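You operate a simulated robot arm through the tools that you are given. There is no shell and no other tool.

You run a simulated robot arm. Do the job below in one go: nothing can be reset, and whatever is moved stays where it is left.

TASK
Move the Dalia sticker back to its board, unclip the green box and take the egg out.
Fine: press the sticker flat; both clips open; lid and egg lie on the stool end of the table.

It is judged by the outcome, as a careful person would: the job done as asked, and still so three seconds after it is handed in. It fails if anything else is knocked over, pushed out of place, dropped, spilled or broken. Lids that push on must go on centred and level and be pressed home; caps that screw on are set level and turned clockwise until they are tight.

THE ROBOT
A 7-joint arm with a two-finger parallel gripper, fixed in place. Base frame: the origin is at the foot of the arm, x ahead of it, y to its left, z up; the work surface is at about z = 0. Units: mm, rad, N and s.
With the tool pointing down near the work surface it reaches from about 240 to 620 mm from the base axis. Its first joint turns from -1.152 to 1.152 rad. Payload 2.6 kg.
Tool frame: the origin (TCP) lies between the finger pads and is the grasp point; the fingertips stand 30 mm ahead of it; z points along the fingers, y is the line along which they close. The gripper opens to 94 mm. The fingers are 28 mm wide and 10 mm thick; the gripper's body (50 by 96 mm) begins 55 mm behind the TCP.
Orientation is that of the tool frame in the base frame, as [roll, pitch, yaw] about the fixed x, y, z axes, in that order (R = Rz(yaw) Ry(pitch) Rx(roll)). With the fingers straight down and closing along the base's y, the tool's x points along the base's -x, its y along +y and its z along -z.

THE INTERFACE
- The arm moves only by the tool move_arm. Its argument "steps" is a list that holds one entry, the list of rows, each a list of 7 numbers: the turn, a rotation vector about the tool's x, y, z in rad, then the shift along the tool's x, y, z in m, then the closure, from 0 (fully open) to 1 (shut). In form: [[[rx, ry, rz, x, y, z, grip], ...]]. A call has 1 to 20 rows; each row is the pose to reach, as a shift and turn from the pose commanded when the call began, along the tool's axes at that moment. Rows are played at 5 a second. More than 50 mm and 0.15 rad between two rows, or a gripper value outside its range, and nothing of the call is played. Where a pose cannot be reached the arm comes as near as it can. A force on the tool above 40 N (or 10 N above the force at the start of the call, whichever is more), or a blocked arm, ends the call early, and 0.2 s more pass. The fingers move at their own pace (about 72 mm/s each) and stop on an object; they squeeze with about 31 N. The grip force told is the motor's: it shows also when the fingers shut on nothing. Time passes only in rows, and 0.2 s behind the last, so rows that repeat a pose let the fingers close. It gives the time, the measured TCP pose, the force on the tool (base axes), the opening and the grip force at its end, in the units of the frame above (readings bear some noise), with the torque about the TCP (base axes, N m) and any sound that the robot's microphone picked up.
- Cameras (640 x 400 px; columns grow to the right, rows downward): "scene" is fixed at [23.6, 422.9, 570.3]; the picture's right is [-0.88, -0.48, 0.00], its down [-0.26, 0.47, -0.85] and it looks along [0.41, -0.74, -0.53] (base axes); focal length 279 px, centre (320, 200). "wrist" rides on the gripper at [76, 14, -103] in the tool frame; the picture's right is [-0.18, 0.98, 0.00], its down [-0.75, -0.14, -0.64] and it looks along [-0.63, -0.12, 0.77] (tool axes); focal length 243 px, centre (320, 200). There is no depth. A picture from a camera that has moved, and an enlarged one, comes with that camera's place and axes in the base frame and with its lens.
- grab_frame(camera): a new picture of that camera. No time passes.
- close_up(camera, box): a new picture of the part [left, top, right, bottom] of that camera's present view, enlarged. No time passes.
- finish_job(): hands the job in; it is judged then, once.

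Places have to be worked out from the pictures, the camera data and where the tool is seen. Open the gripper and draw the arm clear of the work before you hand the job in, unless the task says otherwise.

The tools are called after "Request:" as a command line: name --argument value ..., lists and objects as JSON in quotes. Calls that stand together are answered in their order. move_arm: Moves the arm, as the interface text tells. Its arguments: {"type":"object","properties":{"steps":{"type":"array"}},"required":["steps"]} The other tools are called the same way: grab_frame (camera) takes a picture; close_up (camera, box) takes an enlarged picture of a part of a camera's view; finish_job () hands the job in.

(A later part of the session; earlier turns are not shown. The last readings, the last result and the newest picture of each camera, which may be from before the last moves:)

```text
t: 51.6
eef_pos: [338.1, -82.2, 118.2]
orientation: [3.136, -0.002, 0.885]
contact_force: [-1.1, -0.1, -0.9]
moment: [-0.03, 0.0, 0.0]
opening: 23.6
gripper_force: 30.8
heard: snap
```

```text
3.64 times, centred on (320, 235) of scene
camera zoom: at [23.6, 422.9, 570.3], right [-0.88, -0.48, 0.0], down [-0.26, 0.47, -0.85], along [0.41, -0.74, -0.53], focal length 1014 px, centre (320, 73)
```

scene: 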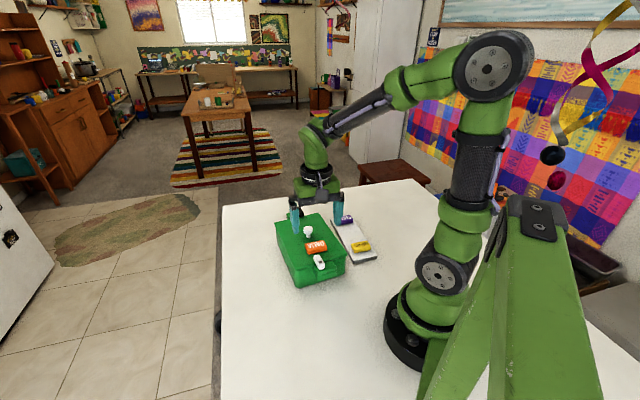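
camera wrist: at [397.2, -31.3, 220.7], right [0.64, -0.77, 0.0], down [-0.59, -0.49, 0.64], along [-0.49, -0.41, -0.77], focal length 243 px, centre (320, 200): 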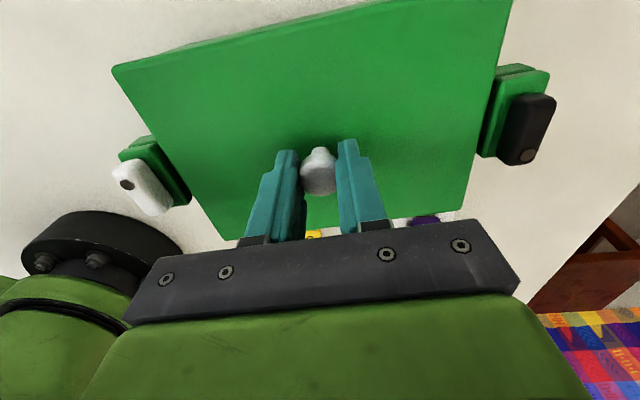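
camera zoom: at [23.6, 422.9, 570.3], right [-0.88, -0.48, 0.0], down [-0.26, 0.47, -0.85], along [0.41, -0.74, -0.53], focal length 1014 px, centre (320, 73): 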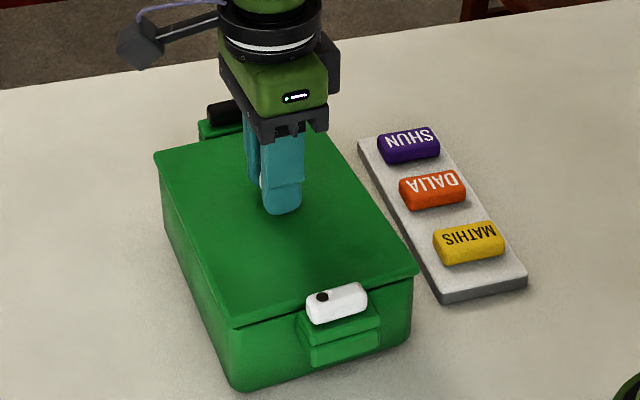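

A "snap" was heard as the fingers closed on the knob. Before pulling, I zoom in to see whether something cracked or shifted.

Request:
close_up --camera "wrist" --box '[270, 125, 370, 215]'

Request:
close_up --camera "scene" --box '[290, 205, 345, 250]'

Request:
close_up --camera "wrist" --box '[90, 0, 570, 240]'

Request:
grab_frame --camera "scene"

```text
4.44 times, centred on (320, 170) of wrist
camera zoom: at [397.2, -31.3, 220.7], right [0.64, -0.77, 0.0], down [-0.59, -0.49, 0.64], along [-0.49, -0.41, -0.77], focal length 1078 px, centre (320, 333)
```

zoom: 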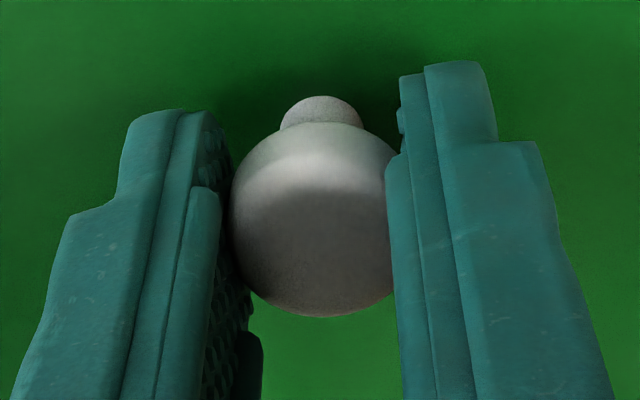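

```text
8.89 times, centred on (318, 228) of scene
camera zoom: at [23.6, 422.9, 570.3], right [-0.88, -0.48, 0.0], down [-0.26, 0.47, -0.85], along [0.41, -0.74, -0.53], focal length 2480 px, centre (342, -44)
```

zoom: 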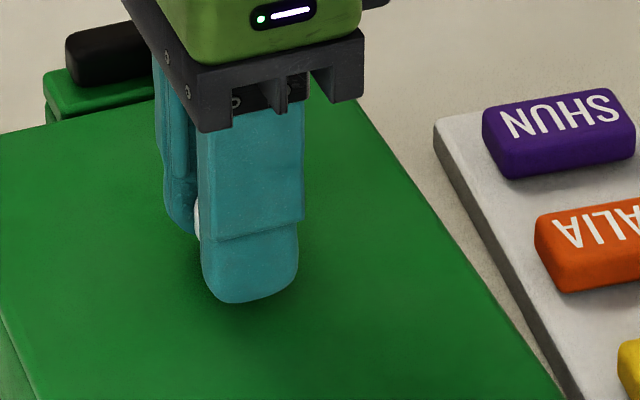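

```text
1.33 times, centred on (330, 120) of wrist
camera zoom: at [397.2, -31.3, 220.7], right [0.64, -0.77, 0.0], down [-0.59, -0.49, 0.64], along [-0.49, -0.41, -0.77], focal length 324 px, centre (307, 307)
```

zoom: 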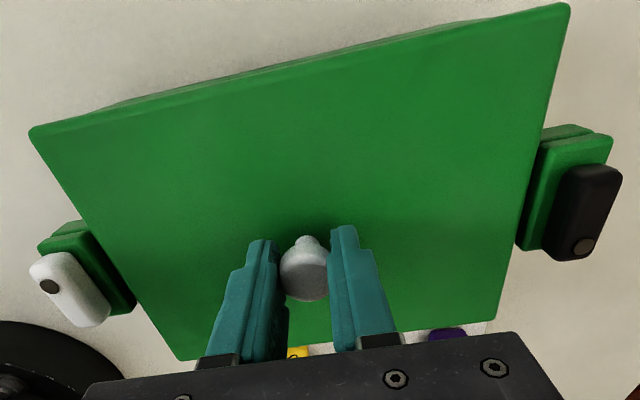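

```text
taken
```

scene: 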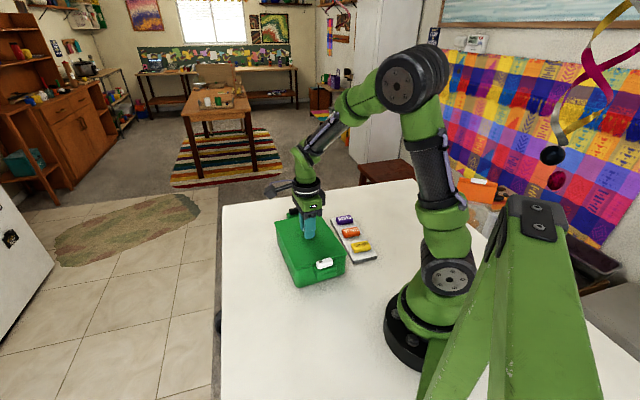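

Knob, lid and clips look intact (box shifted only about a millimetre as the grip centred). I lift very gently, a few millimetres, and check the load and the picture.

Request:
move_arm --steps '[[[0, 0, 0, 0, 0, -0.001, 0.9], [0, 0, 0, 0, 0, -0.002, 0.9], [0, 0, 0, 0, 0, -0.004, 0.9], [0, 0, 0, 0, 0, -0.006, 0.9], [0, 0, 0, 0, 0, -0.006, 0.9]]]'

Request:
close_up --camera "wrist" --box '[90, 0, 570, 240]'

Request:
close_up --camera "scene" --box '[260, 180, 380, 290]'

```text
t: 52.8
eef_pos: [338.3, -82.0, 123.5]
orientation: [3.139, -0.001, 0.884]
contact_force: [-0.5, 0.3, -0.5]
moment: [0.03, -0.01, -0.04]
opening: 23.4
gripper_force: 30.6
```

```text
1.33 times, centred on (330, 120) of wrist
camera zoom: at [397.0, -31.5, 226.0], right [0.64, -0.77, 0.0], down [-0.59, -0.49, 0.64], along [-0.49, -0.41, -0.77], focal length 324 px, centre (307, 307)
```

zoom: 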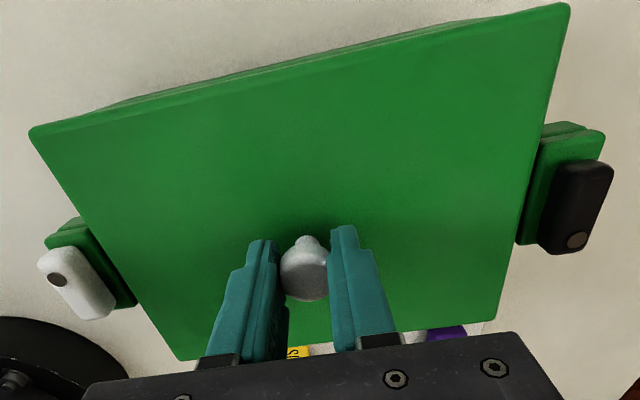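

```text
3.64 times, centred on (320, 235) of scene
camera zoom: at [23.6, 422.9, 570.3], right [-0.88, -0.48, 0.0], down [-0.26, 0.47, -0.85], along [0.41, -0.74, -0.53], focal length 1014 px, centre (320, 73)
```

zoom: 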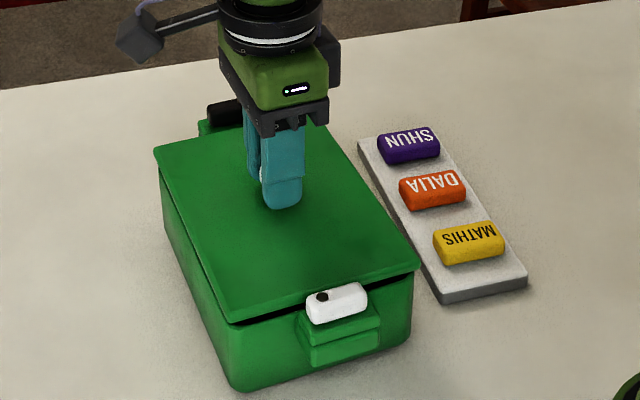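

The lid comes up with the knob, level, and the box stays down. I continue straight up.

Request:
move_arm --steps '[[[0, 0, 0, 0, 0, -0.005, 0.9], [0, 0, 0, 0, 0, -0.015, 0.9], [0, 0, 0, 0, 0, -0.03, 0.9], [0, 0, 0, 0, 0, -0.05, 0.9], [0, 0, 0, 0, 0, -0.07, 0.9], [0, 0, 0, 0, 0, -0.08, 0.9], [0, 0, 0, 0, 0, -0.08, 0.9]]]'

Request:
grab_frame --camera "scene"

Request:
close_up --camera "scene" --box '[260, 170, 380, 290]'

Request:
grab_frame --camera "wrist"

```text
t: 54.4
eef_pos: [337.2, -80.9, 203.3]
orientation: [3.138, -0.001, 0.886]
contact_force: [-1.1, -0.3, -1.3]
moment: [-0.01, 0.03, 0.0]
opening: 23.6
gripper_force: 31.5
```

```text
taken
```

scene: 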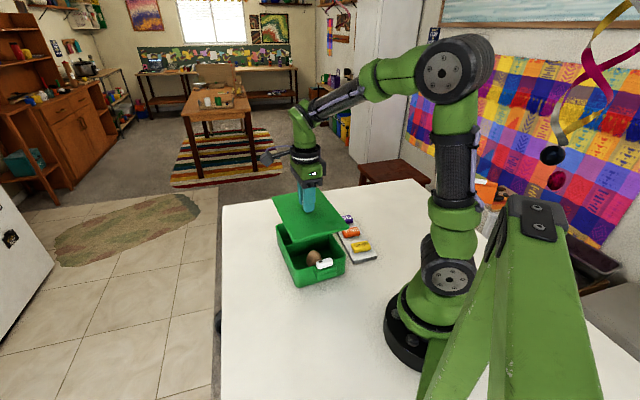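

```text
3.33 times, centred on (320, 230) of scene
camera zoom: at [23.6, 422.9, 570.3], right [-0.88, -0.48, 0.0], down [-0.26, 0.47, -0.85], along [0.41, -0.74, -0.53], focal length 930 px, centre (320, 100)
```

zoom: 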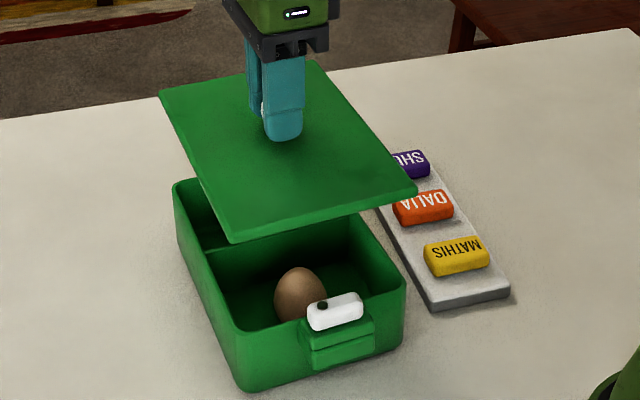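

```text
taken
camera wrist: at [396.6, -30.8, 306.6], right [0.64, -0.77, 0.0], down [-0.59, -0.49, 0.64], along [-0.49, -0.41, -0.77], focal length 243 px, centre (320, 200)
```

wrist: 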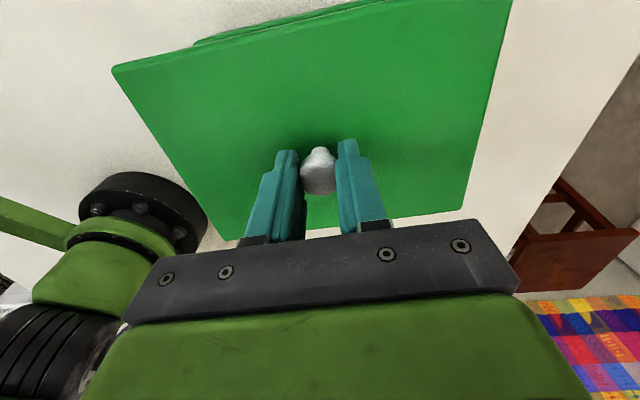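

The lid is up, level, and the egg is visible inside the box at the white-clip end. I carry the lid to the stool end (target ≈ 420, −343), turning it so its long side runs along the table edge.

Request:
move_arm --steps '[[[0, 0, -0.05, -0.005, 0.008, 0, 0.9], [0, 0, -0.14, -0.0144, 0.022, 0, 0.9], [0, 0, -0.245, -0.0251, 0.0383, 0, 0.9], [0, 0, -0.35, -0.0359, 0.0547, 0, 0.9], [0, 0, -0.455, -0.0467, 0.0711, 0, 0.9], [0, 0, -0.56, -0.0574, 0.0875, 0, 0.9], [0, 0, -0.665, -0.0682, 0.1039, 0, 0.9], [0, 0, -0.77, -0.079, 0.1204, 0, 0.9], [0, 0, -0.875, -0.0898, 0.1368, 0, 0.9], [0, 0, -0.98, -0.1005, 0.1532, 0, 0.9], [0, 0, -1.085, -0.1113, 0.1696, 0, 0.9], [0, 0, -1.19, -0.1221, 0.186, 0, 0.9], [0, 0, -1.295, -0.1328, 0.2024, 0, 0.9], [0, 0, -1.39, -0.143, 0.218, 0, 0.9], [0, 0, -1.45, -0.1485, 0.2265, 0, 0.9], [0, 0, -1.473, -0.1508, 0.2298, 0, 0.9], [0, 0, -1.473, -0.1508, 0.2298, 0, 0.9]]]'

Request:
grab_frame --camera "wrist"

Request:
grab_frame --camera "scene"

```text
t: 58.0
eef_pos: [419.5, -345.2, 201.7]
orientation: [3.139, 0.004, 2.36]
contact_force: [-0.5, 0.1, -1.5]
moment: [0.01, -0.03, 0.01]
opening: 23.6
gripper_force: 31.2
```

```text
taken
camera wrist: at [375.3, -280.0, 304.7], right [0.82, 0.57, 0.0], down [0.43, -0.63, 0.64], along [0.37, -0.53, -0.77], focal length 243 px, centre (320, 200)
```

wrist: 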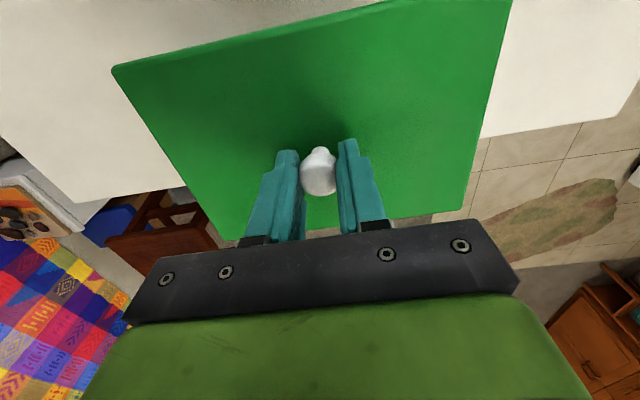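

```text
taken
```

scene: 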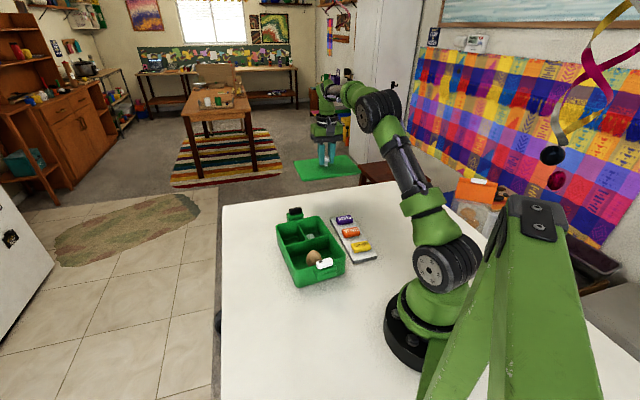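

The table edge fits a line 648 mm from the base at −45°; the lid centre is at 541 mm from base in that direction, so it will lie fully on the stool end. I check the lid's edge profile and the box interior before lowering.

Request:
close_up --camera "scene" --box '[285, 140, 370, 195]'

Request:
close_up --camera "scene" --box '[265, 200, 385, 290]'

```text
7.27 times, centred on (328, 168) of scene
camera zoom: at [23.6, 422.9, 570.3], right [-0.88, -0.48, 0.0], down [-0.26, 0.47, -0.85], along [0.41, -0.74, -0.53], focal length 2029 px, centre (266, 436)
```

zoom: 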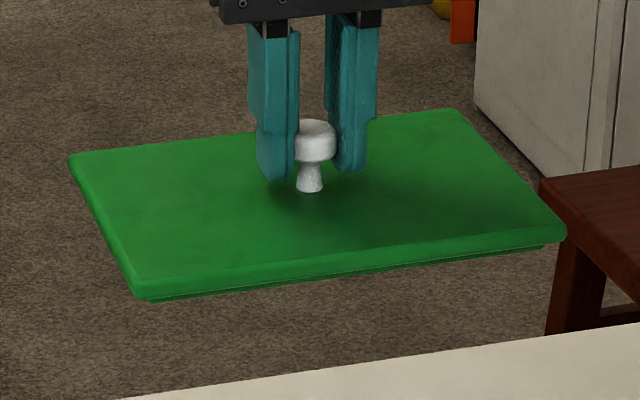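

```text
4.44 times, centred on (325, 245) of scene
camera zoom: at [23.6, 422.9, 570.3], right [-0.88, -0.48, 0.0], down [-0.26, 0.47, -0.85], along [0.41, -0.74, -0.53], focal length 1240 px, centre (298, 0)
```

zoom: 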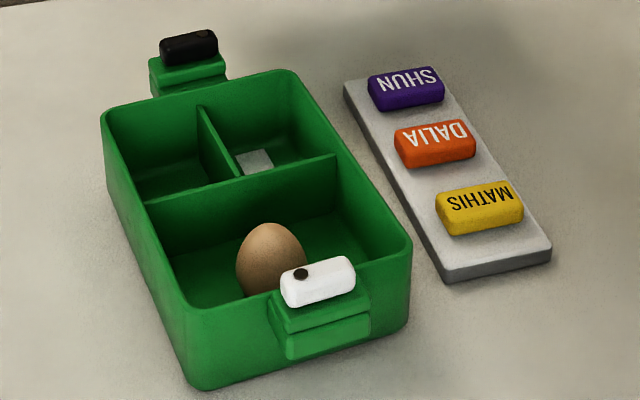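

The lid has a shallow inner lip; the box holds the egg (upright) in the big compartment and a small grey block in another, which I leave. I lower the lid, slowing near the table.

Request:
move_arm --steps '[[[0, 0, 0, 0, 0, 0.015, 0.9], [0, 0, 0, 0, 0, 0.035, 0.9], [0, 0, 0, 0, 0, 0.06, 0.9], [0, 0, 0, 0, 0, 0.085, 0.9], [0, 0, 0, 0, 0, 0.105, 0.9], [0, 0, 0, 0, 0, 0.12, 0.9], [0, 0, 0, 0, 0, 0.132, 0.9], [0, 0, 0, 0, 0, 0.14, 0.9], [0, 0, 0, 0, 0, 0.144, 0.9], [0, 0, 0, 0, 0, 0.147, 0.9], [0, 0, 0, 0, 0, 0.147, 0.9]]]'

Request:
close_up --camera "scene" --box '[280, 150, 400, 230]'

```text
t: 60.4
eef_pos: [421.1, -344.0, 55.2]
orientation: [3.138, 0.004, 2.356]
contact_force: [-0.1, -0.5, -1.3]
moment: [-0.04, -0.02, 0.0]
opening: 23.7
gripper_force: 31.1
```

```text
5.00 times, centred on (340, 190) of scene
camera zoom: at [23.6, 422.9, 570.3], right [-0.88, -0.48, 0.0], down [-0.26, 0.47, -0.85], along [0.41, -0.74, -0.53], focal length 1395 px, centre (220, 250)
```

zoom: 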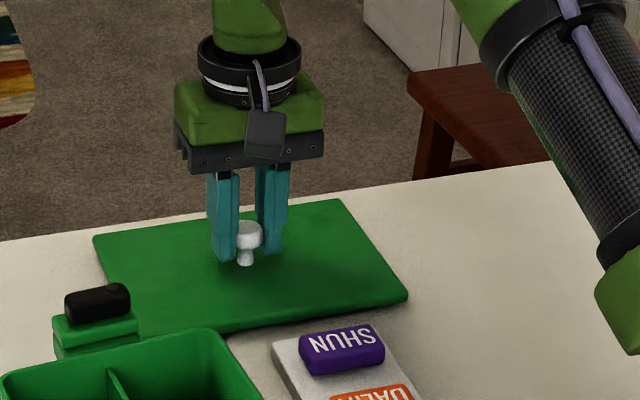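

No contact yet at z = 55. I continue down in ~1.2 mm rows until it touches.

Request:
move_arm --steps '[[[0, 0, 0, 0, 0, 0.0015, 0.9], [0, 0, 0, 0, 0, 0.003, 0.9], [0, 0, 0, 0, 0, 0.0042, 0.9], [0, 0, 0, 0, 0, 0.0054, 0.9], [0, 0, 0, 0, 0, 0.0066, 0.9], [0, 0, 0, 0, 0, 0.0066, 0.9]]]'

```text
t: 61.8
eef_pos: [422.1, -345.5, 52.1]
orientation: [3.137, 0.011, 2.358]
contact_force: [-3.1, 3.4, 31.0]
moment: [0.14, 0.07, -0.03]
opening: 23.4
gripper_force: 30.5
```

It touched at z ≈ 52 (31 N). I relax the push by raising the command 3 mm, then open the fingers and rise.

Request:
move_arm --steps '[[[0, 0, 0, 0, 0, -0.0015, 0.9], [0, 0, 0, 0, 0, -0.003, 0.9], [0, 0, 0, 0, 0, -0.003, 0.9]]]'

Request:
close_up --camera "scene" --box '[280, 150, 400, 230]'

```text
t: 62.6
eef_pos: [421.1, -344.9, 52.0]
orientation: [3.139, 0.004, 2.359]
contact_force: [4.1, -4.4, 12.2]
moment: [-0.46, -0.45, 0.07]
opening: 23.4
gripper_force: 31.0
```

```text
5.00 times, centred on (340, 190) of scene
camera zoom: at [23.5, 422.9, 570.2], right [-0.88, -0.48, 0.0], down [-0.26, 0.47, -0.85], along [0.41, -0.74, -0.53], focal length 1395 px, centre (220, 250)
```

zoom: 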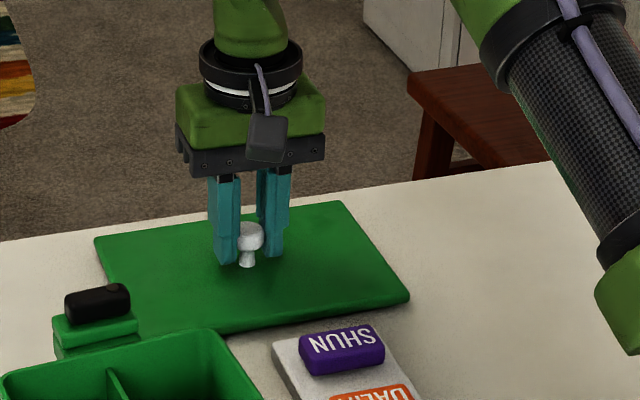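

The lid lies flat on the table. I relieve the last bit, open the fingers, and lift away.

Request:
move_arm --steps '[[[0, 0, 0, 0, 0, -0.001, 0.9], [0, 0, 0, 0, 0, -0.001, 0.7], [0, 0, 0, 0, 0, -0.001, 0.6], [0, 0, 0, 0, 0, -0.001, 0.5], [0, 0, 0, 0, 0, -0.001, 0.5], [0, 0, 0, 0, 0, -0.015, 0.5], [0, 0, 0, 0, 0, -0.035, 0.5], [0, 0, 0, 0, 0, -0.07, 0.5], [0, 0, 0, 0, 0, -0.11, 0.5], [0, 0, 0, 0, 0, -0.14, 0.5], [0, 0, 0, 0, 0, -0.14, 0.5]]]'

Request:
grab_frame --camera "scene"

Request:
grab_frame --camera "wrist"

```text
t: 65.0
eef_pos: [421.3, -342.1, 193.7]
orientation: [3.14, 0.003, 2.357]
contact_force: [-0.5, 0.2, -0.4]
moment: [-0.02, 0.01, 0.01]
opening: 46.9
gripper_force: 0.1
```

```text
taken
```

scene: 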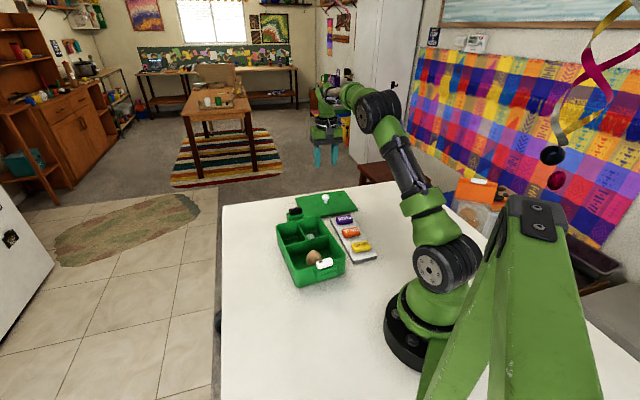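

```text
taken
camera wrist: at [376.9, -279.0, 296.3], right [0.82, 0.57, 0.0], down [0.43, -0.63, 0.64], along [0.37, -0.53, -0.77], focal length 243 px, centre (320, 200)
```

wrist: 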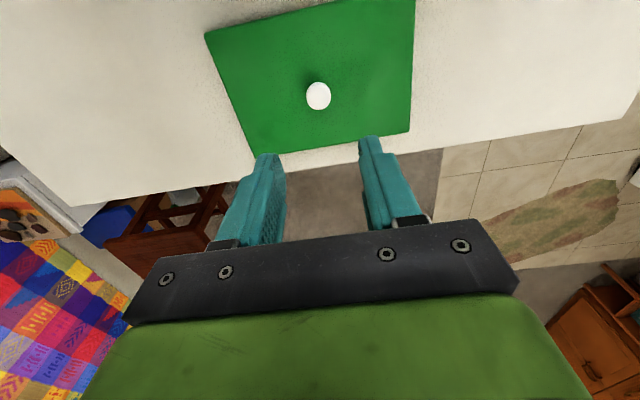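

The lid lies flat, fully on the table at the stool end. Next, the egg: I move over the box (≈307, −55) with yaw ≈ 141° to look into it.

Request:
move_arm --steps '[[[0, 0, -0.01, 0.0315, 0.0136, 0.0, 0.4], [0, 0, -0.02, 0.063, 0.0272, 0.0, 0.4], [0, 0, -0.035, 0.0945, 0.0408, 0.0, 0.4], [0, 0, -0.045, 0.1261, 0.0544, 0.0, 0.4], [0, 0, -0.055, 0.1576, 0.068, 0.0, 0.4], [0, 0, -0.07, 0.1891, 0.0816, 0.0, 0.4], [0, 0, -0.08, 0.2207, 0.0952, 0.0, 0.4], [0, 0, -0.09, 0.2522, 0.1088, 0.0, 0.4], [0, 0, -0.1, 0.2837, 0.1224, 0.01, 0.4], [0, 0, -0.1, 0.2837, 0.1224, 0.01, 0.4]]]'

Request:
grab_frame --camera "wrist"

Request:
close_up --camera "wrist" --box '[220, 20, 420, 180]'

Request:
close_up --camera "scene" --box '[290, 230, 345, 280]'

```text
t: 67.2
eef_pos: [305.7, -54.2, 180.3]
orientation: [3.14, 0.003, 2.457]
contact_force: [0.2, -0.5, -0.4]
moment: [0.01, -0.06, 0.02]
opening: 56.5
gripper_force: 0.2
```

```text
taken
camera wrist: at [256.1, 6.3, 282.5], right [0.76, 0.65, 0.0], down [0.49, -0.59, 0.64], along [0.42, -0.49, -0.76], focal length 243 px, centre (320, 200)
```

wrist: 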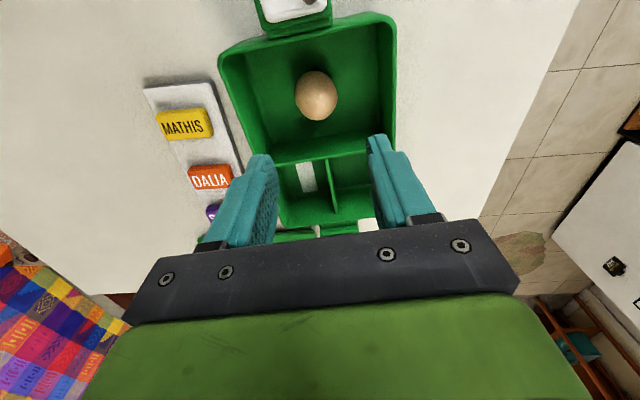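

```text
2.50 times, centred on (320, 100) of wrist
camera zoom: at [256.1, 6.3, 282.5], right [0.76, 0.65, 0.0], down [0.49, -0.59, 0.64], along [0.42, -0.49, -0.76], focal length 606 px, centre (320, 450)
```

zoom: 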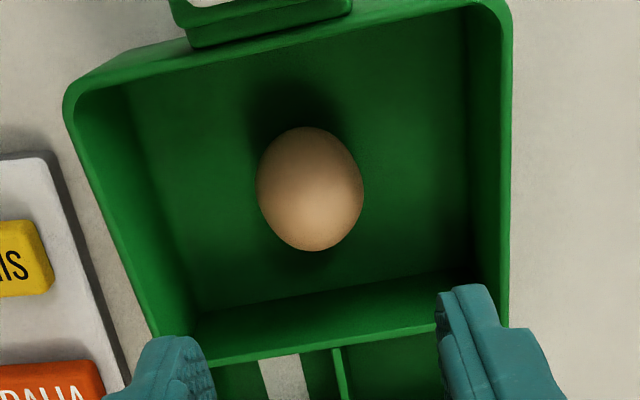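

```text
8.00 times, centred on (318, 255) of scene
camera zoom: at [23.5, 422.9, 570.3], right [-0.88, -0.48, 0.0], down [-0.26, 0.47, -0.85], along [0.41, -0.74, -0.53], focal length 2232 px, centre (340, -240)
```

zoom: 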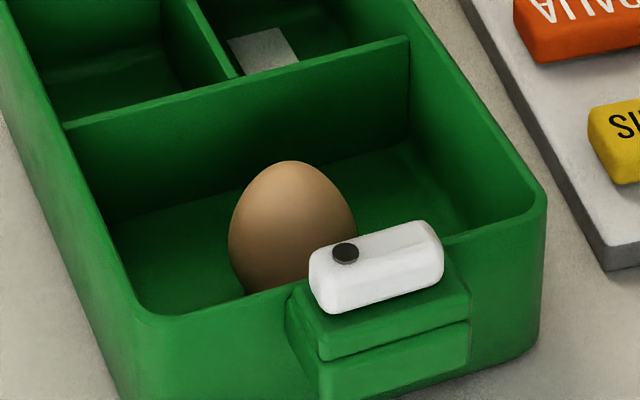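

The egg stands upright, tip up, centred in the big compartment at ≈ (301, −53.5), about 41 mm wide; the floor divider is ~45 mm away, so closing along the box's width is roomy. I move over it and go down until the tips are just above the rim to re-check.

Request:
move_arm --steps '[[[0, 0, 0, 0.002, -0.001, 0.0, 0.25], [0, 0, 0, 0.0039, -0.0022, 0.015, 0.25], [0, 0, 0, 0.0039, -0.0022, 0.035, 0.25], [0, 0, 0, 0.0039, -0.0022, 0.055, 0.25], [0, 0, 0, 0.0039, -0.0022, 0.065, 0.25], [0, 0, 0, 0.0039, -0.0022, 0.065, 0.25]]]'

Request:
grab_frame --camera "wrist"

Request:
close_up --camera "wrist" --box '[250, 70, 390, 180]'

Request:
close_up --camera "scene" --box '[280, 210, 360, 280]'

```text
t: 68.6
eef_pos: [301.9, -56.3, 115.2]
orientation: [3.14, 0.003, 2.458]
contact_force: [0.8, -0.9, 0.0]
moment: [-0.01, 0.0, -0.02]
opening: 70.4
gripper_force: 0.1
```

```text
taken
camera wrist: at [252.0, 4.3, 218.5], right [0.76, 0.64, 0.0], down [0.49, -0.59, 0.64], along [0.42, -0.49, -0.76], focal length 243 px, centre (320, 200)
```

wrist: 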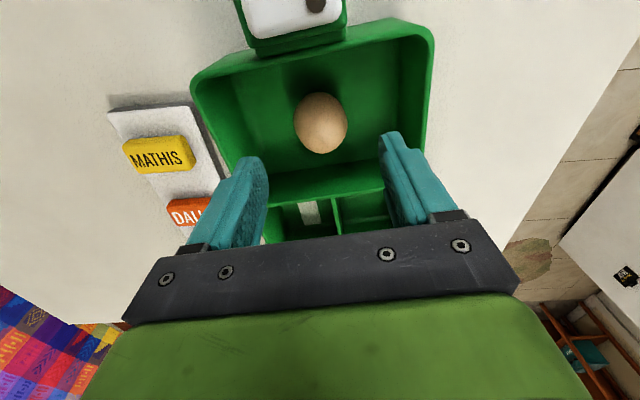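

```text
3.64 times, centred on (320, 125) of wrist
camera zoom: at [252.0, 4.3, 218.5], right [0.76, 0.64, 0.0], down [0.49, -0.59, 0.64], along [0.42, -0.49, -0.76], focal length 882 px, centre (320, 473)
```

zoom: 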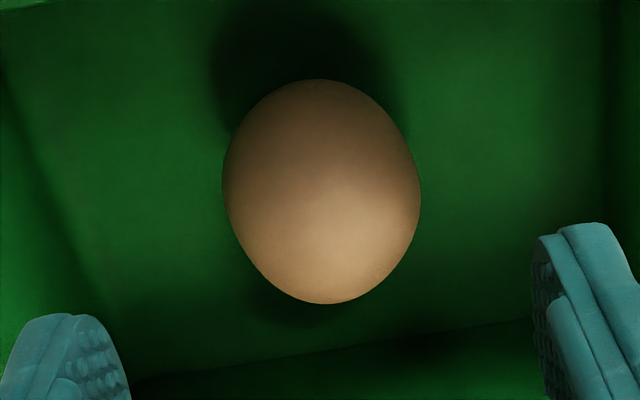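

```text
5.71 times, centred on (320, 245) of scene
camera zoom: at [23.6, 422.9, 570.3], right [-0.88, -0.48, 0.0], down [-0.26, 0.47, -0.85], along [0.41, -0.74, -0.53], focal length 1594 px, centre (320, -57)
```

zoom: 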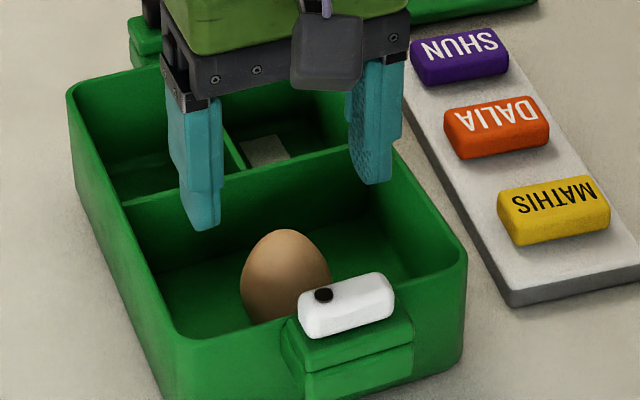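

The egg (≈43 × 55 mm, standing) is centred between the fingers. I lower to z ≈ 44 so the pads straddle its widest part, without closing yet.

Request:
move_arm --steps '[[[0, 0, 0, 0.0004, 0.0004, 0.02, 0.25], [0, 0, 0, 0.0004, 0.0004, 0.04, 0.25], [0, 0, 0, 0.0004, 0.0004, 0.056, 0.25], [0, 0, 0, 0.0004, 0.0004, 0.066, 0.25], [0, 0, 0, 0.0004, 0.0004, 0.071, 0.25], [0, 0, 0, 0.0004, 0.0004, 0.071, 0.25]]]'

Request:
grab_frame --camera "wrist"

Request:
close_up --camera "scene" --box '[280, 210, 360, 280]'

```text
t: 70.0
eef_pos: [302.1, -54.9, 44.3]
orientation: [3.14, 0.004, 2.457]
contact_force: [-0.5, -0.2, 0.7]
moment: [0.01, -0.02, 0.0]
opening: 70.4
gripper_force: 0.1
```

```text
taken
camera wrist: at [251.6, 4.1, 147.7], right [0.76, 0.65, 0.0], down [0.49, -0.59, 0.64], along [0.42, -0.49, -0.77], focal length 243 px, centre (320, 200)
```

wrist: 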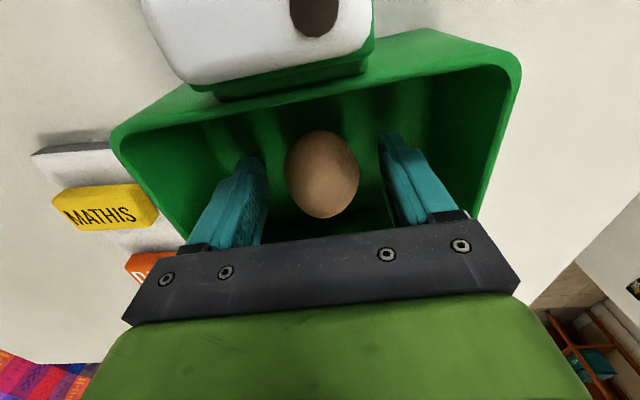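

```text
5.71 times, centred on (320, 245) of scene
camera zoom: at [23.6, 422.9, 570.3], right [-0.88, -0.48, 0.0], down [-0.26, 0.47, -0.85], along [0.41, -0.74, -0.53], focal length 1594 px, centre (320, -57)
```

zoom: 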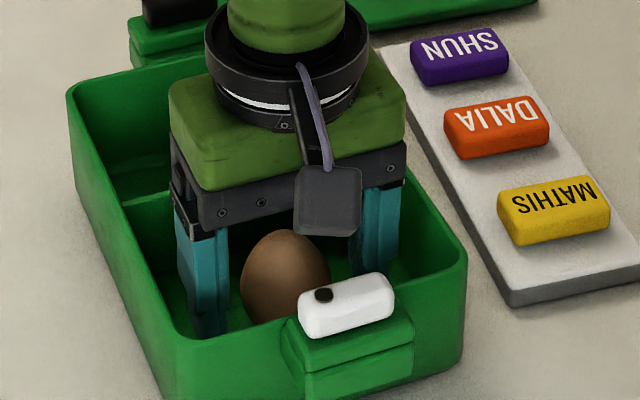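

The fingers flank the egg. To be gentle I close stepwise to just about its width (opening ≈ 44 mm) and read the grip force.

Request:
move_arm --steps '[[[0, 0, 0, 0, 0, 0, 0.35], [0, 0, 0, 0, 0, 0, 0.45], [0, 0, 0, 0, 0, 0, 0.5], [0, 0, 0, 0, 0, 0, 0.53], [0, 0, 0, 0, 0, 0, 0.53]]]'

Request:
close_up --camera "wrist" --box '[220, 100, 430, 250]'

```text
t: 71.2
eef_pos: [300.5, -56.6, 45.6]
orientation: [3.139, 0.003, 2.458]
contact_force: [-0.4, 0.5, 0.1]
moment: [0.02, -0.01, -0.01]
opening: 44.3
gripper_force: 0.1
```

```text
2.67 times, centred on (325, 175) of wrist
camera zoom: at [251.6, 4.1, 147.9], right [0.76, 0.65, 0.0], down [0.49, -0.59, 0.64], along [0.42, -0.49, -0.76], focal length 647 px, centre (307, 267)
```

zoom: 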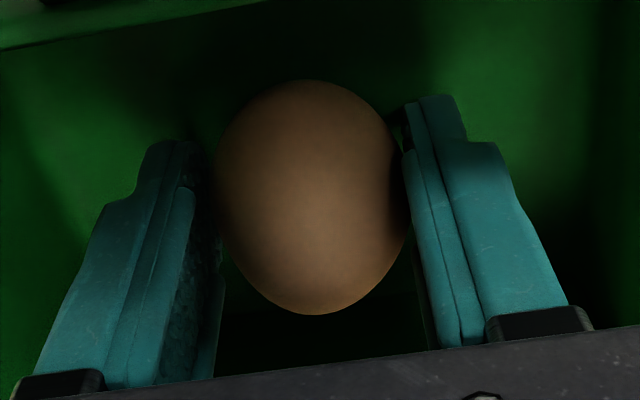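

Almost touching, zero force. I close another 1–2 mm in fine steps.

Request:
move_arm --steps '[[[0, 0, 0, 0, 0, 0, 0.54], [0, 0, 0, 0, 0, 0, 0.545], [0, 0, 0, 0, 0, 0, 0.55], [0, 0, 0, 0, 0, 0, 0.55]]]'

```text
t: 72.2
eef_pos: [302.1, -56.7, 44.1]
orientation: [3.14, 0.005, 2.458]
contact_force: [-0.2, -0.4, 0.2]
moment: [0.02, -0.02, 0.01]
opening: 42.3
gripper_force: 0.0
```

Still no force at 42.3 mm. I continue closing finely.

Request:
move_arm --steps '[[[0, 0, 0, 0, 0, 0, 0.555], [0, 0, 0, 0, 0, 0, 0.56], [0, 0, 0, 0, 0, 0, 0.565], [0, 0, 0, 0, 0, 0, 0.565]]]'

Request:
close_up --camera "wrist" --box '[220, 100, 430, 250]'

```text
t: 73.2
eef_pos: [301.8, -56.2, 45.1]
orientation: [3.14, 0.004, 2.457]
contact_force: [1.4, 0.4, -0.2]
moment: [-0.02, 0.0, -0.04]
opening: 41.5
gripper_force: 0.8
```

```text
2.67 times, centred on (325, 175) of wrist
camera zoom: at [251.6, 4.1, 147.9], right [0.76, 0.65, 0.0], down [0.49, -0.59, 0.64], along [0.42, -0.49, -0.76], focal length 647 px, centre (307, 267)
```

zoom: 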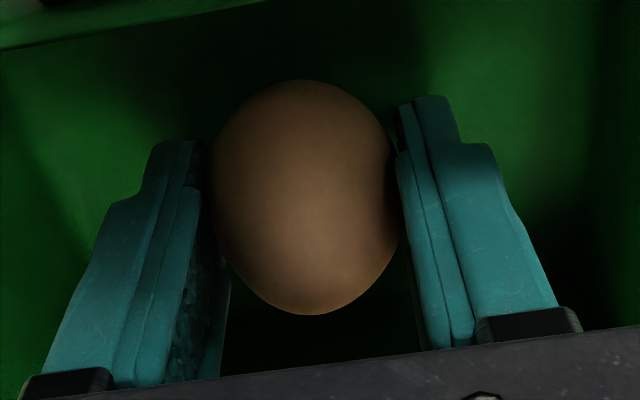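

Contact at 41.5 mm with 0.8 N — the force grows with the commanded closure, so I can hold gently. I raise it to roughly 6–8 N.

Request:
move_arm --steps '[[[0, 0, 0, 0, 0, 0, 0.575], [0, 0, 0, 0, 0, 0, 0.585], [0, 0, 0, 0, 0, 0, 0.595], [0, 0, 0, 0, 0, 0, 0.6], [0, 0, 0, 0, 0, 0, 0.6]]]'

```text
t: 74.4
eef_pos: [301.2, -56.9, 45.4]
orientation: [3.141, 0.004, 2.456]
contact_force: [-0.2, -1.3, -0.6]
moment: [-0.03, 0.0, 0.01]
opening: 40.3
gripper_force: 31.1
```

The force jumped to 31 N at 40.3 mm; no crack was heard, but I back the closure off to hold with less force and look at the egg.

Request:
move_arm --steps '[[[0, 0, 0, 0, 0, 0, 0.59], [0, 0, 0, 0, 0, 0, 0.58], [0, 0, 0, 0, 0, 0, 0.58]]]'

Request:
close_up --camera "wrist" --box '[220, 100, 430, 250]'

Request:
close_up --camera "scene" --box '[280, 210, 360, 280]'

```text
t: 75.2
eef_pos: [302.9, -55.1, 44.8]
orientation: [3.14, 0.004, 2.458]
contact_force: [0.7, 0.5, 0.2]
moment: [-0.04, 0.01, -0.03]
opening: 41.2
gripper_force: 6.3
```

```text
2.67 times, centred on (325, 175) of wrist
camera zoom: at [251.6, 4.1, 147.9], right [0.76, 0.65, 0.0], down [0.49, -0.59, 0.64], along [0.42, -0.49, -0.76], focal length 647 px, centre (307, 267)
```

zoom: 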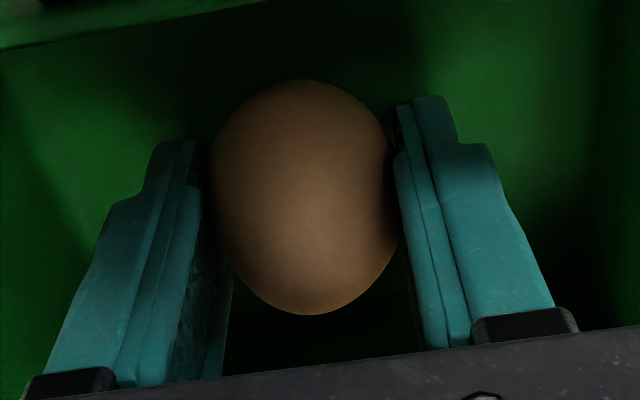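

```text
5.71 times, centred on (320, 245) of scene
camera zoom: at [23.6, 422.9, 570.3], right [-0.88, -0.48, 0.0], down [-0.26, 0.47, -0.85], along [0.41, -0.74, -0.53], focal length 1594 px, centre (320, -57)
```

zoom: 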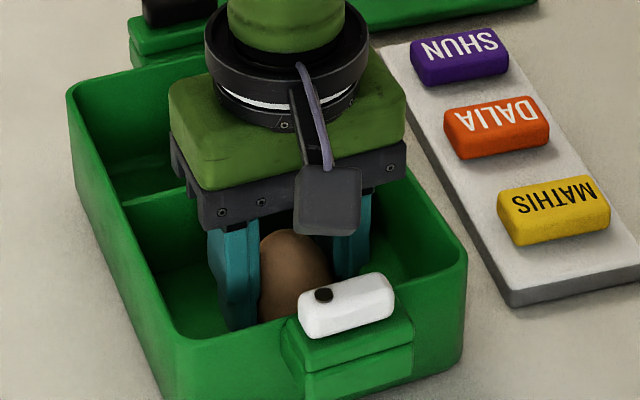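

6 N at 41.2 mm and the egg looks intact. I lift it a few millimetres slowly to see if it holds.

Request:
move_arm --steps '[[[0, 0, 0, 0, 0, -0.001, 0.58], [0, 0, 0, 0, 0, -0.003, 0.58], [0, 0, 0, 0, 0, -0.006, 0.58], [0, 0, 0, 0, 0, -0.01, 0.58], [0, 0, 0, 0, 0, -0.01, 0.58]]]'

Request:
close_up --camera "wrist" --box '[220, 100, 430, 250]'

Request:
close_up --camera "scene" --box '[280, 210, 360, 280]'

```text
t: 76.4
eef_pos: [301.4, -55.4, 55.0]
orientation: [3.139, 0.006, 2.459]
contact_force: [-0.9, -0.5, -0.4]
moment: [-0.01, 0.0, 0.0]
opening: 40.5
gripper_force: 0.8
```

```text
2.67 times, centred on (325, 175) of wrist
camera zoom: at [251.4, 4.7, 158.0], right [0.76, 0.65, 0.0], down [0.49, -0.59, 0.64], along [0.42, -0.49, -0.76], focal length 647 px, centre (307, 267)
```

zoom: 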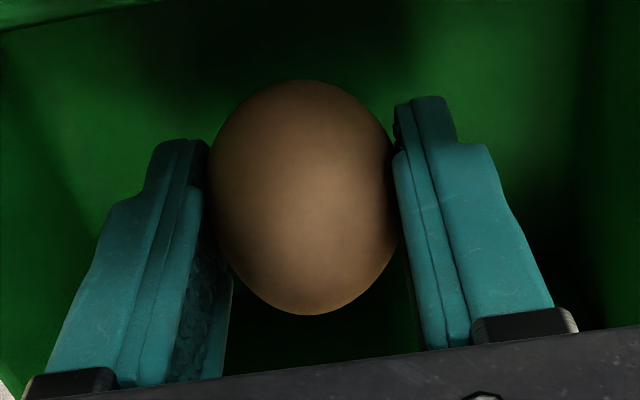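

```text
5.71 times, centred on (320, 245) of scene
camera zoom: at [23.6, 422.9, 570.3], right [-0.88, -0.48, 0.0], down [-0.26, 0.47, -0.85], along [0.41, -0.74, -0.53], focal length 1594 px, centre (320, -57)
```

zoom: 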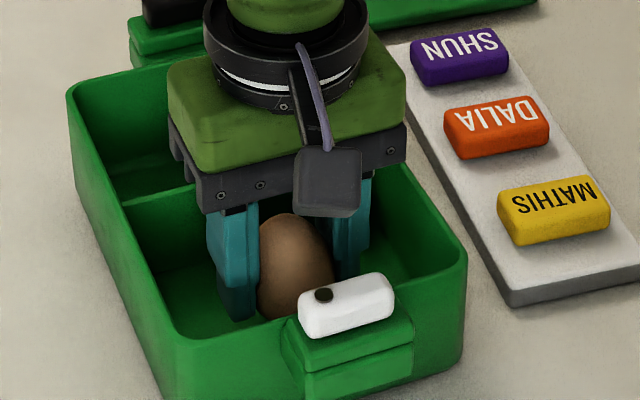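

The egg rises with the fingers, but the reported grip (0.8 N) is marginal. I tighten slightly before going further.

Request:
move_arm --steps '[[[0, 0, 0, 0, 0, 0, 0.585], [0, 0, 0, 0, 0, 0, 0.588], [0, 0, 0, 0, 0, 0, 0.588]]]'

```text
t: 77.2
eef_pos: [301.4, -54.8, 55.5]
orientation: [3.14, 0.002, 2.458]
contact_force: [0.0, -0.4, -1.3]
moment: [0.05, 0.03, 0.0]
opening: 40.2
gripper_force: 31.2
```

That gives 31 N again; I back off a touch to 0.584.

Request:
move_arm --steps '[[[0, 0, 0, 0, 0, 0, 0.586], [0, 0, 0, 0, 0, 0, 0.584], [0, 0, 0, 0, 0, 0, 0.584]]]'

```text
t: 78.0
eef_pos: [302.1, -55.2, 54.9]
orientation: [3.141, 0.003, 2.457]
contact_force: [-0.1, 0.0, 0.1]
moment: [-0.02, -0.01, -0.03]
opening: 40.2
gripper_force: 30.8
```

Still ~31 N, with no crack heard on any of these; I try 0.582 as a compromise and check that the hold is stable.

Request:
move_arm --steps '[[[0, 0, 0, 0, 0, 0, 0.582], [0, 0, 0, 0, 0, 0, 0.582], [0, 0, 0, 0, 0, -0.004, 0.582], [0, 0, 0, 0, 0, -0.004, 0.582]]]'

Request:
close_up --camera "wrist" --box '[220, 100, 430, 250]'

```text
t: 79.0
eef_pos: [301.5, -55.1, 60.0]
orientation: [3.141, 0.004, 2.457]
contact_force: [0.8, -0.6, -0.4]
moment: [0.0, 0.02, 0.02]
opening: 40.1
gripper_force: 31.2
```

```text
2.67 times, centred on (325, 175) of wrist
camera zoom: at [251.2, 4.5, 161.9], right [0.76, 0.65, 0.0], down [0.49, -0.59, 0.64], along [0.42, -0.49, -0.76], focal length 647 px, centre (307, 267)
```

zoom: 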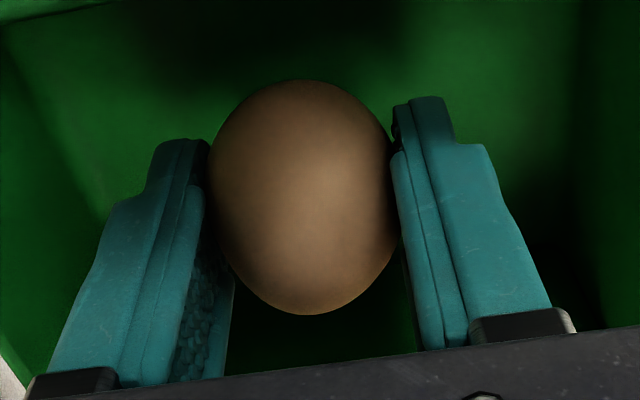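

The egg is securely held and unharmed. Before carrying it off, I test in the safety of the box whether it stands by itself when released: I lower it back to the floor slowly.

Request:
move_arm --steps '[[[0, 0, 0, 0, 0, 0.006, 0.582], [0, 0, 0, 0, 0, 0.011, 0.582], [0, 0, 0, 0, 0, 0.013, 0.582], [0, 0, 0, 0, 0, 0.014, 0.582], [0, 0, 0, 0, 0, 0.0145, 0.582], [0, 0, 0, 0, 0, 0.0145, 0.582]]]'

```text
t: 80.4
eef_pos: [301.3, -55.8, 45.0]
orientation: [3.14, 0.003, 2.458]
contact_force: [-0.1, 0.2, 1.8]
moment: [-0.02, -0.01, -0.02]
opening: 40.0
gripper_force: 31.4
```

A light 2 N contact shows the egg is on the floor. I open slowly by a few millimetres and watch it.

Request:
move_arm --steps '[[[0, 0, 0, 0, 0, 0, 0.575], [0, 0, 0, 0, 0, 0, 0.565], [0, 0, 0, 0, 0, 0, 0.555], [0, 0, 0, 0, 0, 0, 0.54], [0, 0, 0, 0, 0, 0, 0.52], [0, 0, 0, 0, 0, 0, 0.5], [0, 0, 0, 0, 0, 0, 0.48], [0, 0, 0, 0, 0, 0, 0.48], [0, 0, 0, 0, 0, 0, 0.48], [0, 0, 0, 0, 0, 0, 0.48], [0, 0, 0, 0, 0, 0, 0.48]]]'

Request:
close_up --camera "wrist" --box '[220, 100, 430, 250]'

Request:
close_up --camera "scene" --box '[280, 210, 360, 280]'

```text
t: 82.8
eef_pos: [301.0, -55.0, 45.1]
orientation: [3.141, 0.003, 2.457]
contact_force: [0.2, -0.5, 0.3]
moment: [-0.02, -0.01, 0.02]
opening: 48.9
gripper_force: 0.0
```

```text
2.67 times, centred on (325, 175) of wrist
camera zoom: at [251.0, 4.5, 147.5], right [0.76, 0.65, 0.0], down [0.49, -0.59, 0.64], along [0.42, -0.49, -0.76], focal length 647 px, centre (307, 267)
```

zoom: 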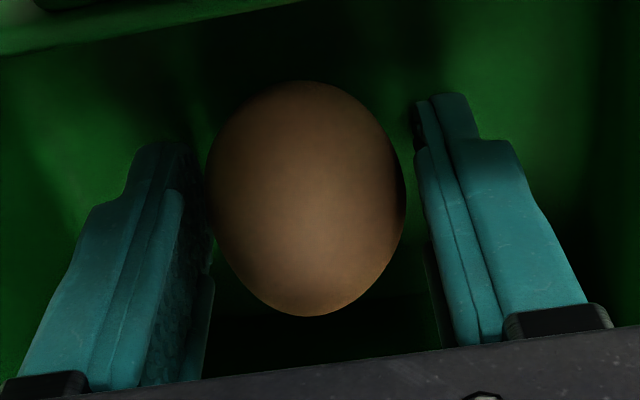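

```text
5.71 times, centred on (320, 245) of scene
camera zoom: at [23.6, 422.9, 570.3], right [-0.88, -0.48, 0.0], down [-0.26, 0.47, -0.85], along [0.41, -0.74, -0.53], focal length 1594 px, centre (320, -57)
```

zoom: 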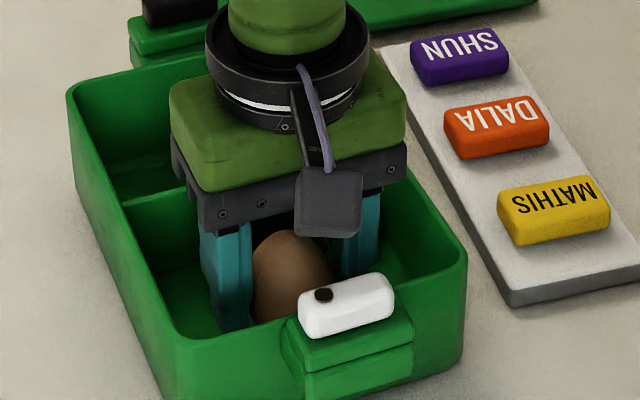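

It appears to stand, though close to the left finger. I open further to be sure it isn't leaning on it.

Request:
move_arm --steps '[[[0, 0, 0, 0, 0, 0, 0.45], [0, 0, 0, 0, 0, 0, 0.42], [0, 0, 0, 0, 0, 0, 0.38], [0, 0, 0, 0, 0, 0, 0.34], [0, 0, 0, 0, 0, 0, 0.3], [0, 0, 0, 0, 0, 0, 0.3], [0, 0, 0, 0, 0, 0, 0.3], [0, 0, 0, 0, 0, 0, 0.3], [0, 0, 0, 0, 0, 0, 0.3], [0, 0, 0, 0, 0, 0, 0.3]]]'

Request:
close_up --camera "wrist" --box '[220, 100, 430, 250]'

Request:
close_up --camera "scene" --box '[280, 210, 360, 280]'

```text
t: 85.0
eef_pos: [301.0, -55.8, 46.0]
orientation: [3.139, 0.003, 2.457]
contact_force: [0.1, -0.3, -0.5]
moment: [0.03, 0.03, -0.01]
opening: 65.9
gripper_force: 0.0
```

```text
2.67 times, centred on (325, 175) of wrist
camera zoom: at [251.0, 4.5, 147.5], right [0.76, 0.65, 0.0], down [0.49, -0.59, 0.64], along [0.42, -0.49, -0.76], focal length 647 px, centre (307, 267)
```

zoom: 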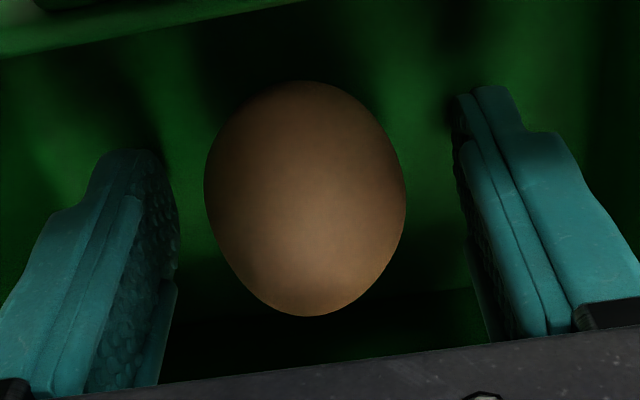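

```text
5.71 times, centred on (320, 245) of scene
camera zoom: at [23.6, 422.9, 570.3], right [-0.88, -0.48, 0.0], down [-0.26, 0.47, -0.85], along [0.41, -0.74, -0.53], focal length 1594 px, centre (320, -57)
```

zoom: 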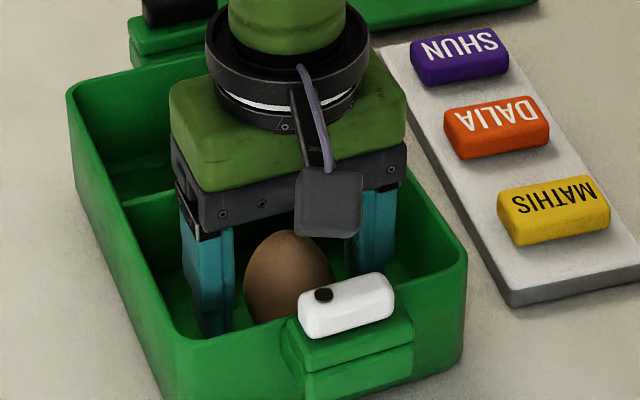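

The egg stands freely and stays upright, so setting it down upright on the table will hold too. I re-grip it gently in fine steps.

Request:
move_arm --steps '[[[0, 0, 0, 0, 0, 0, 0.4], [0, 0, 0, 0, 0, 0, 0.48], [0, 0, 0, 0, 0, 0, 0.53], [0, 0, 0, 0, 0, 0, 0.55], [0, 0, 0, 0, 0, 0, 0.56], [0, 0, 0, 0, 0, 0, 0.57], [0, 0, 0, 0, 0, 0, 0.576], [0, 0, 0, 0, 0, 0, 0.581], [0, 0, 0, 0, 0, 0, 0.582], [0, 0, 0, 0, 0, 0, 0.582]]]'

Request:
close_up --camera "wrist" --box '[220, 100, 430, 250]'

```text
t: 87.2
eef_pos: [299.9, -55.7, 46.4]
orientation: [3.14, 0.005, 2.458]
contact_force: [0.5, -0.8, 0.7]
moment: [-0.02, -0.02, 0.01]
opening: 40.6
gripper_force: 6.7
```

```text
2.67 times, centred on (325, 175) of wrist
camera zoom: at [251.0, 4.5, 147.5], right [0.76, 0.65, 0.0], down [0.49, -0.59, 0.64], along [0.42, -0.49, -0.76], focal length 647 px, centre (307, 267)
```

zoom: 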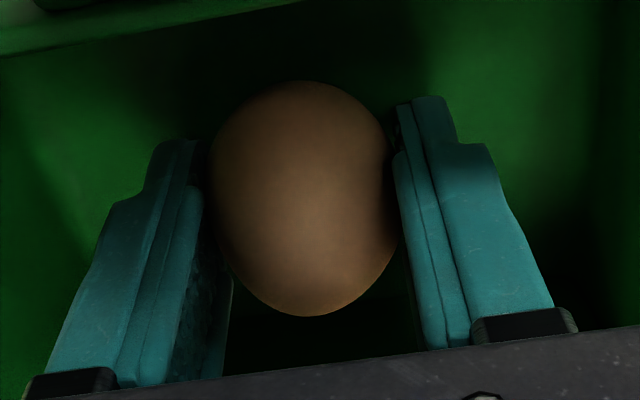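

Gripped at about 7 N; I add a touch more for transport and lift straight up out of the box.

Request:
move_arm --steps '[[[0, 0, 0, 0, 0, 0, 0.585], [0, 0, 0, 0, 0, -0.004, 0.585], [0, 0, 0, 0, 0, -0.012, 0.585], [0, 0, 0, 0, 0, -0.025, 0.585], [0, 0, 0, 0, 0, -0.045, 0.585], [0, 0, 0, 0, 0, -0.07, 0.585], [0, 0, 0, 0, 0, -0.095, 0.585], [0, 0, 0, 0, 0, -0.12, 0.585], [0, 0, 0, 0, 0, -0.135, 0.585], [0, 0, 0, 0, 0, -0.135, 0.585]]]'

Request:
grab_frame --camera "wrist"

Request:
close_up --camera "scene" --box '[260, 160, 400, 290]'

```text
t: 89.4
eef_pos: [301.8, -56.4, 180.7]
orientation: [3.139, 0.003, 2.458]
contact_force: [0.1, -1.0, -0.8]
moment: [0.05, 0.02, -0.01]
opening: 40.6
gripper_force: 5.5
```

```text
taken
camera wrist: at [250.6, 3.6, 283.2], right [0.76, 0.65, 0.0], down [0.49, -0.59, 0.64], along [0.42, -0.49, -0.76], focal length 243 px, centre (320, 200)
```

wrist: 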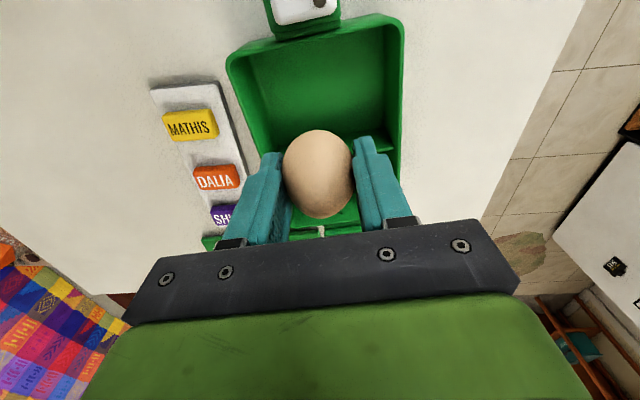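

```text
3.08 times, centred on (330, 225) of scene
camera zoom: at [23.5, 422.9, 570.3], right [-0.88, -0.48, 0.0], down [-0.26, 0.47, -0.85], along [0.41, -0.74, -0.53], focal length 858 px, centre (289, 123)
```

zoom: 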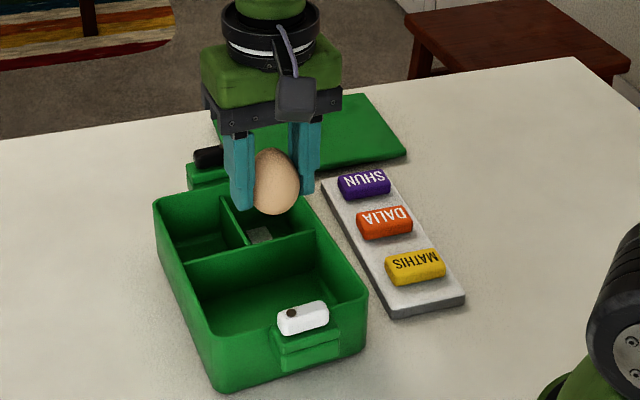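

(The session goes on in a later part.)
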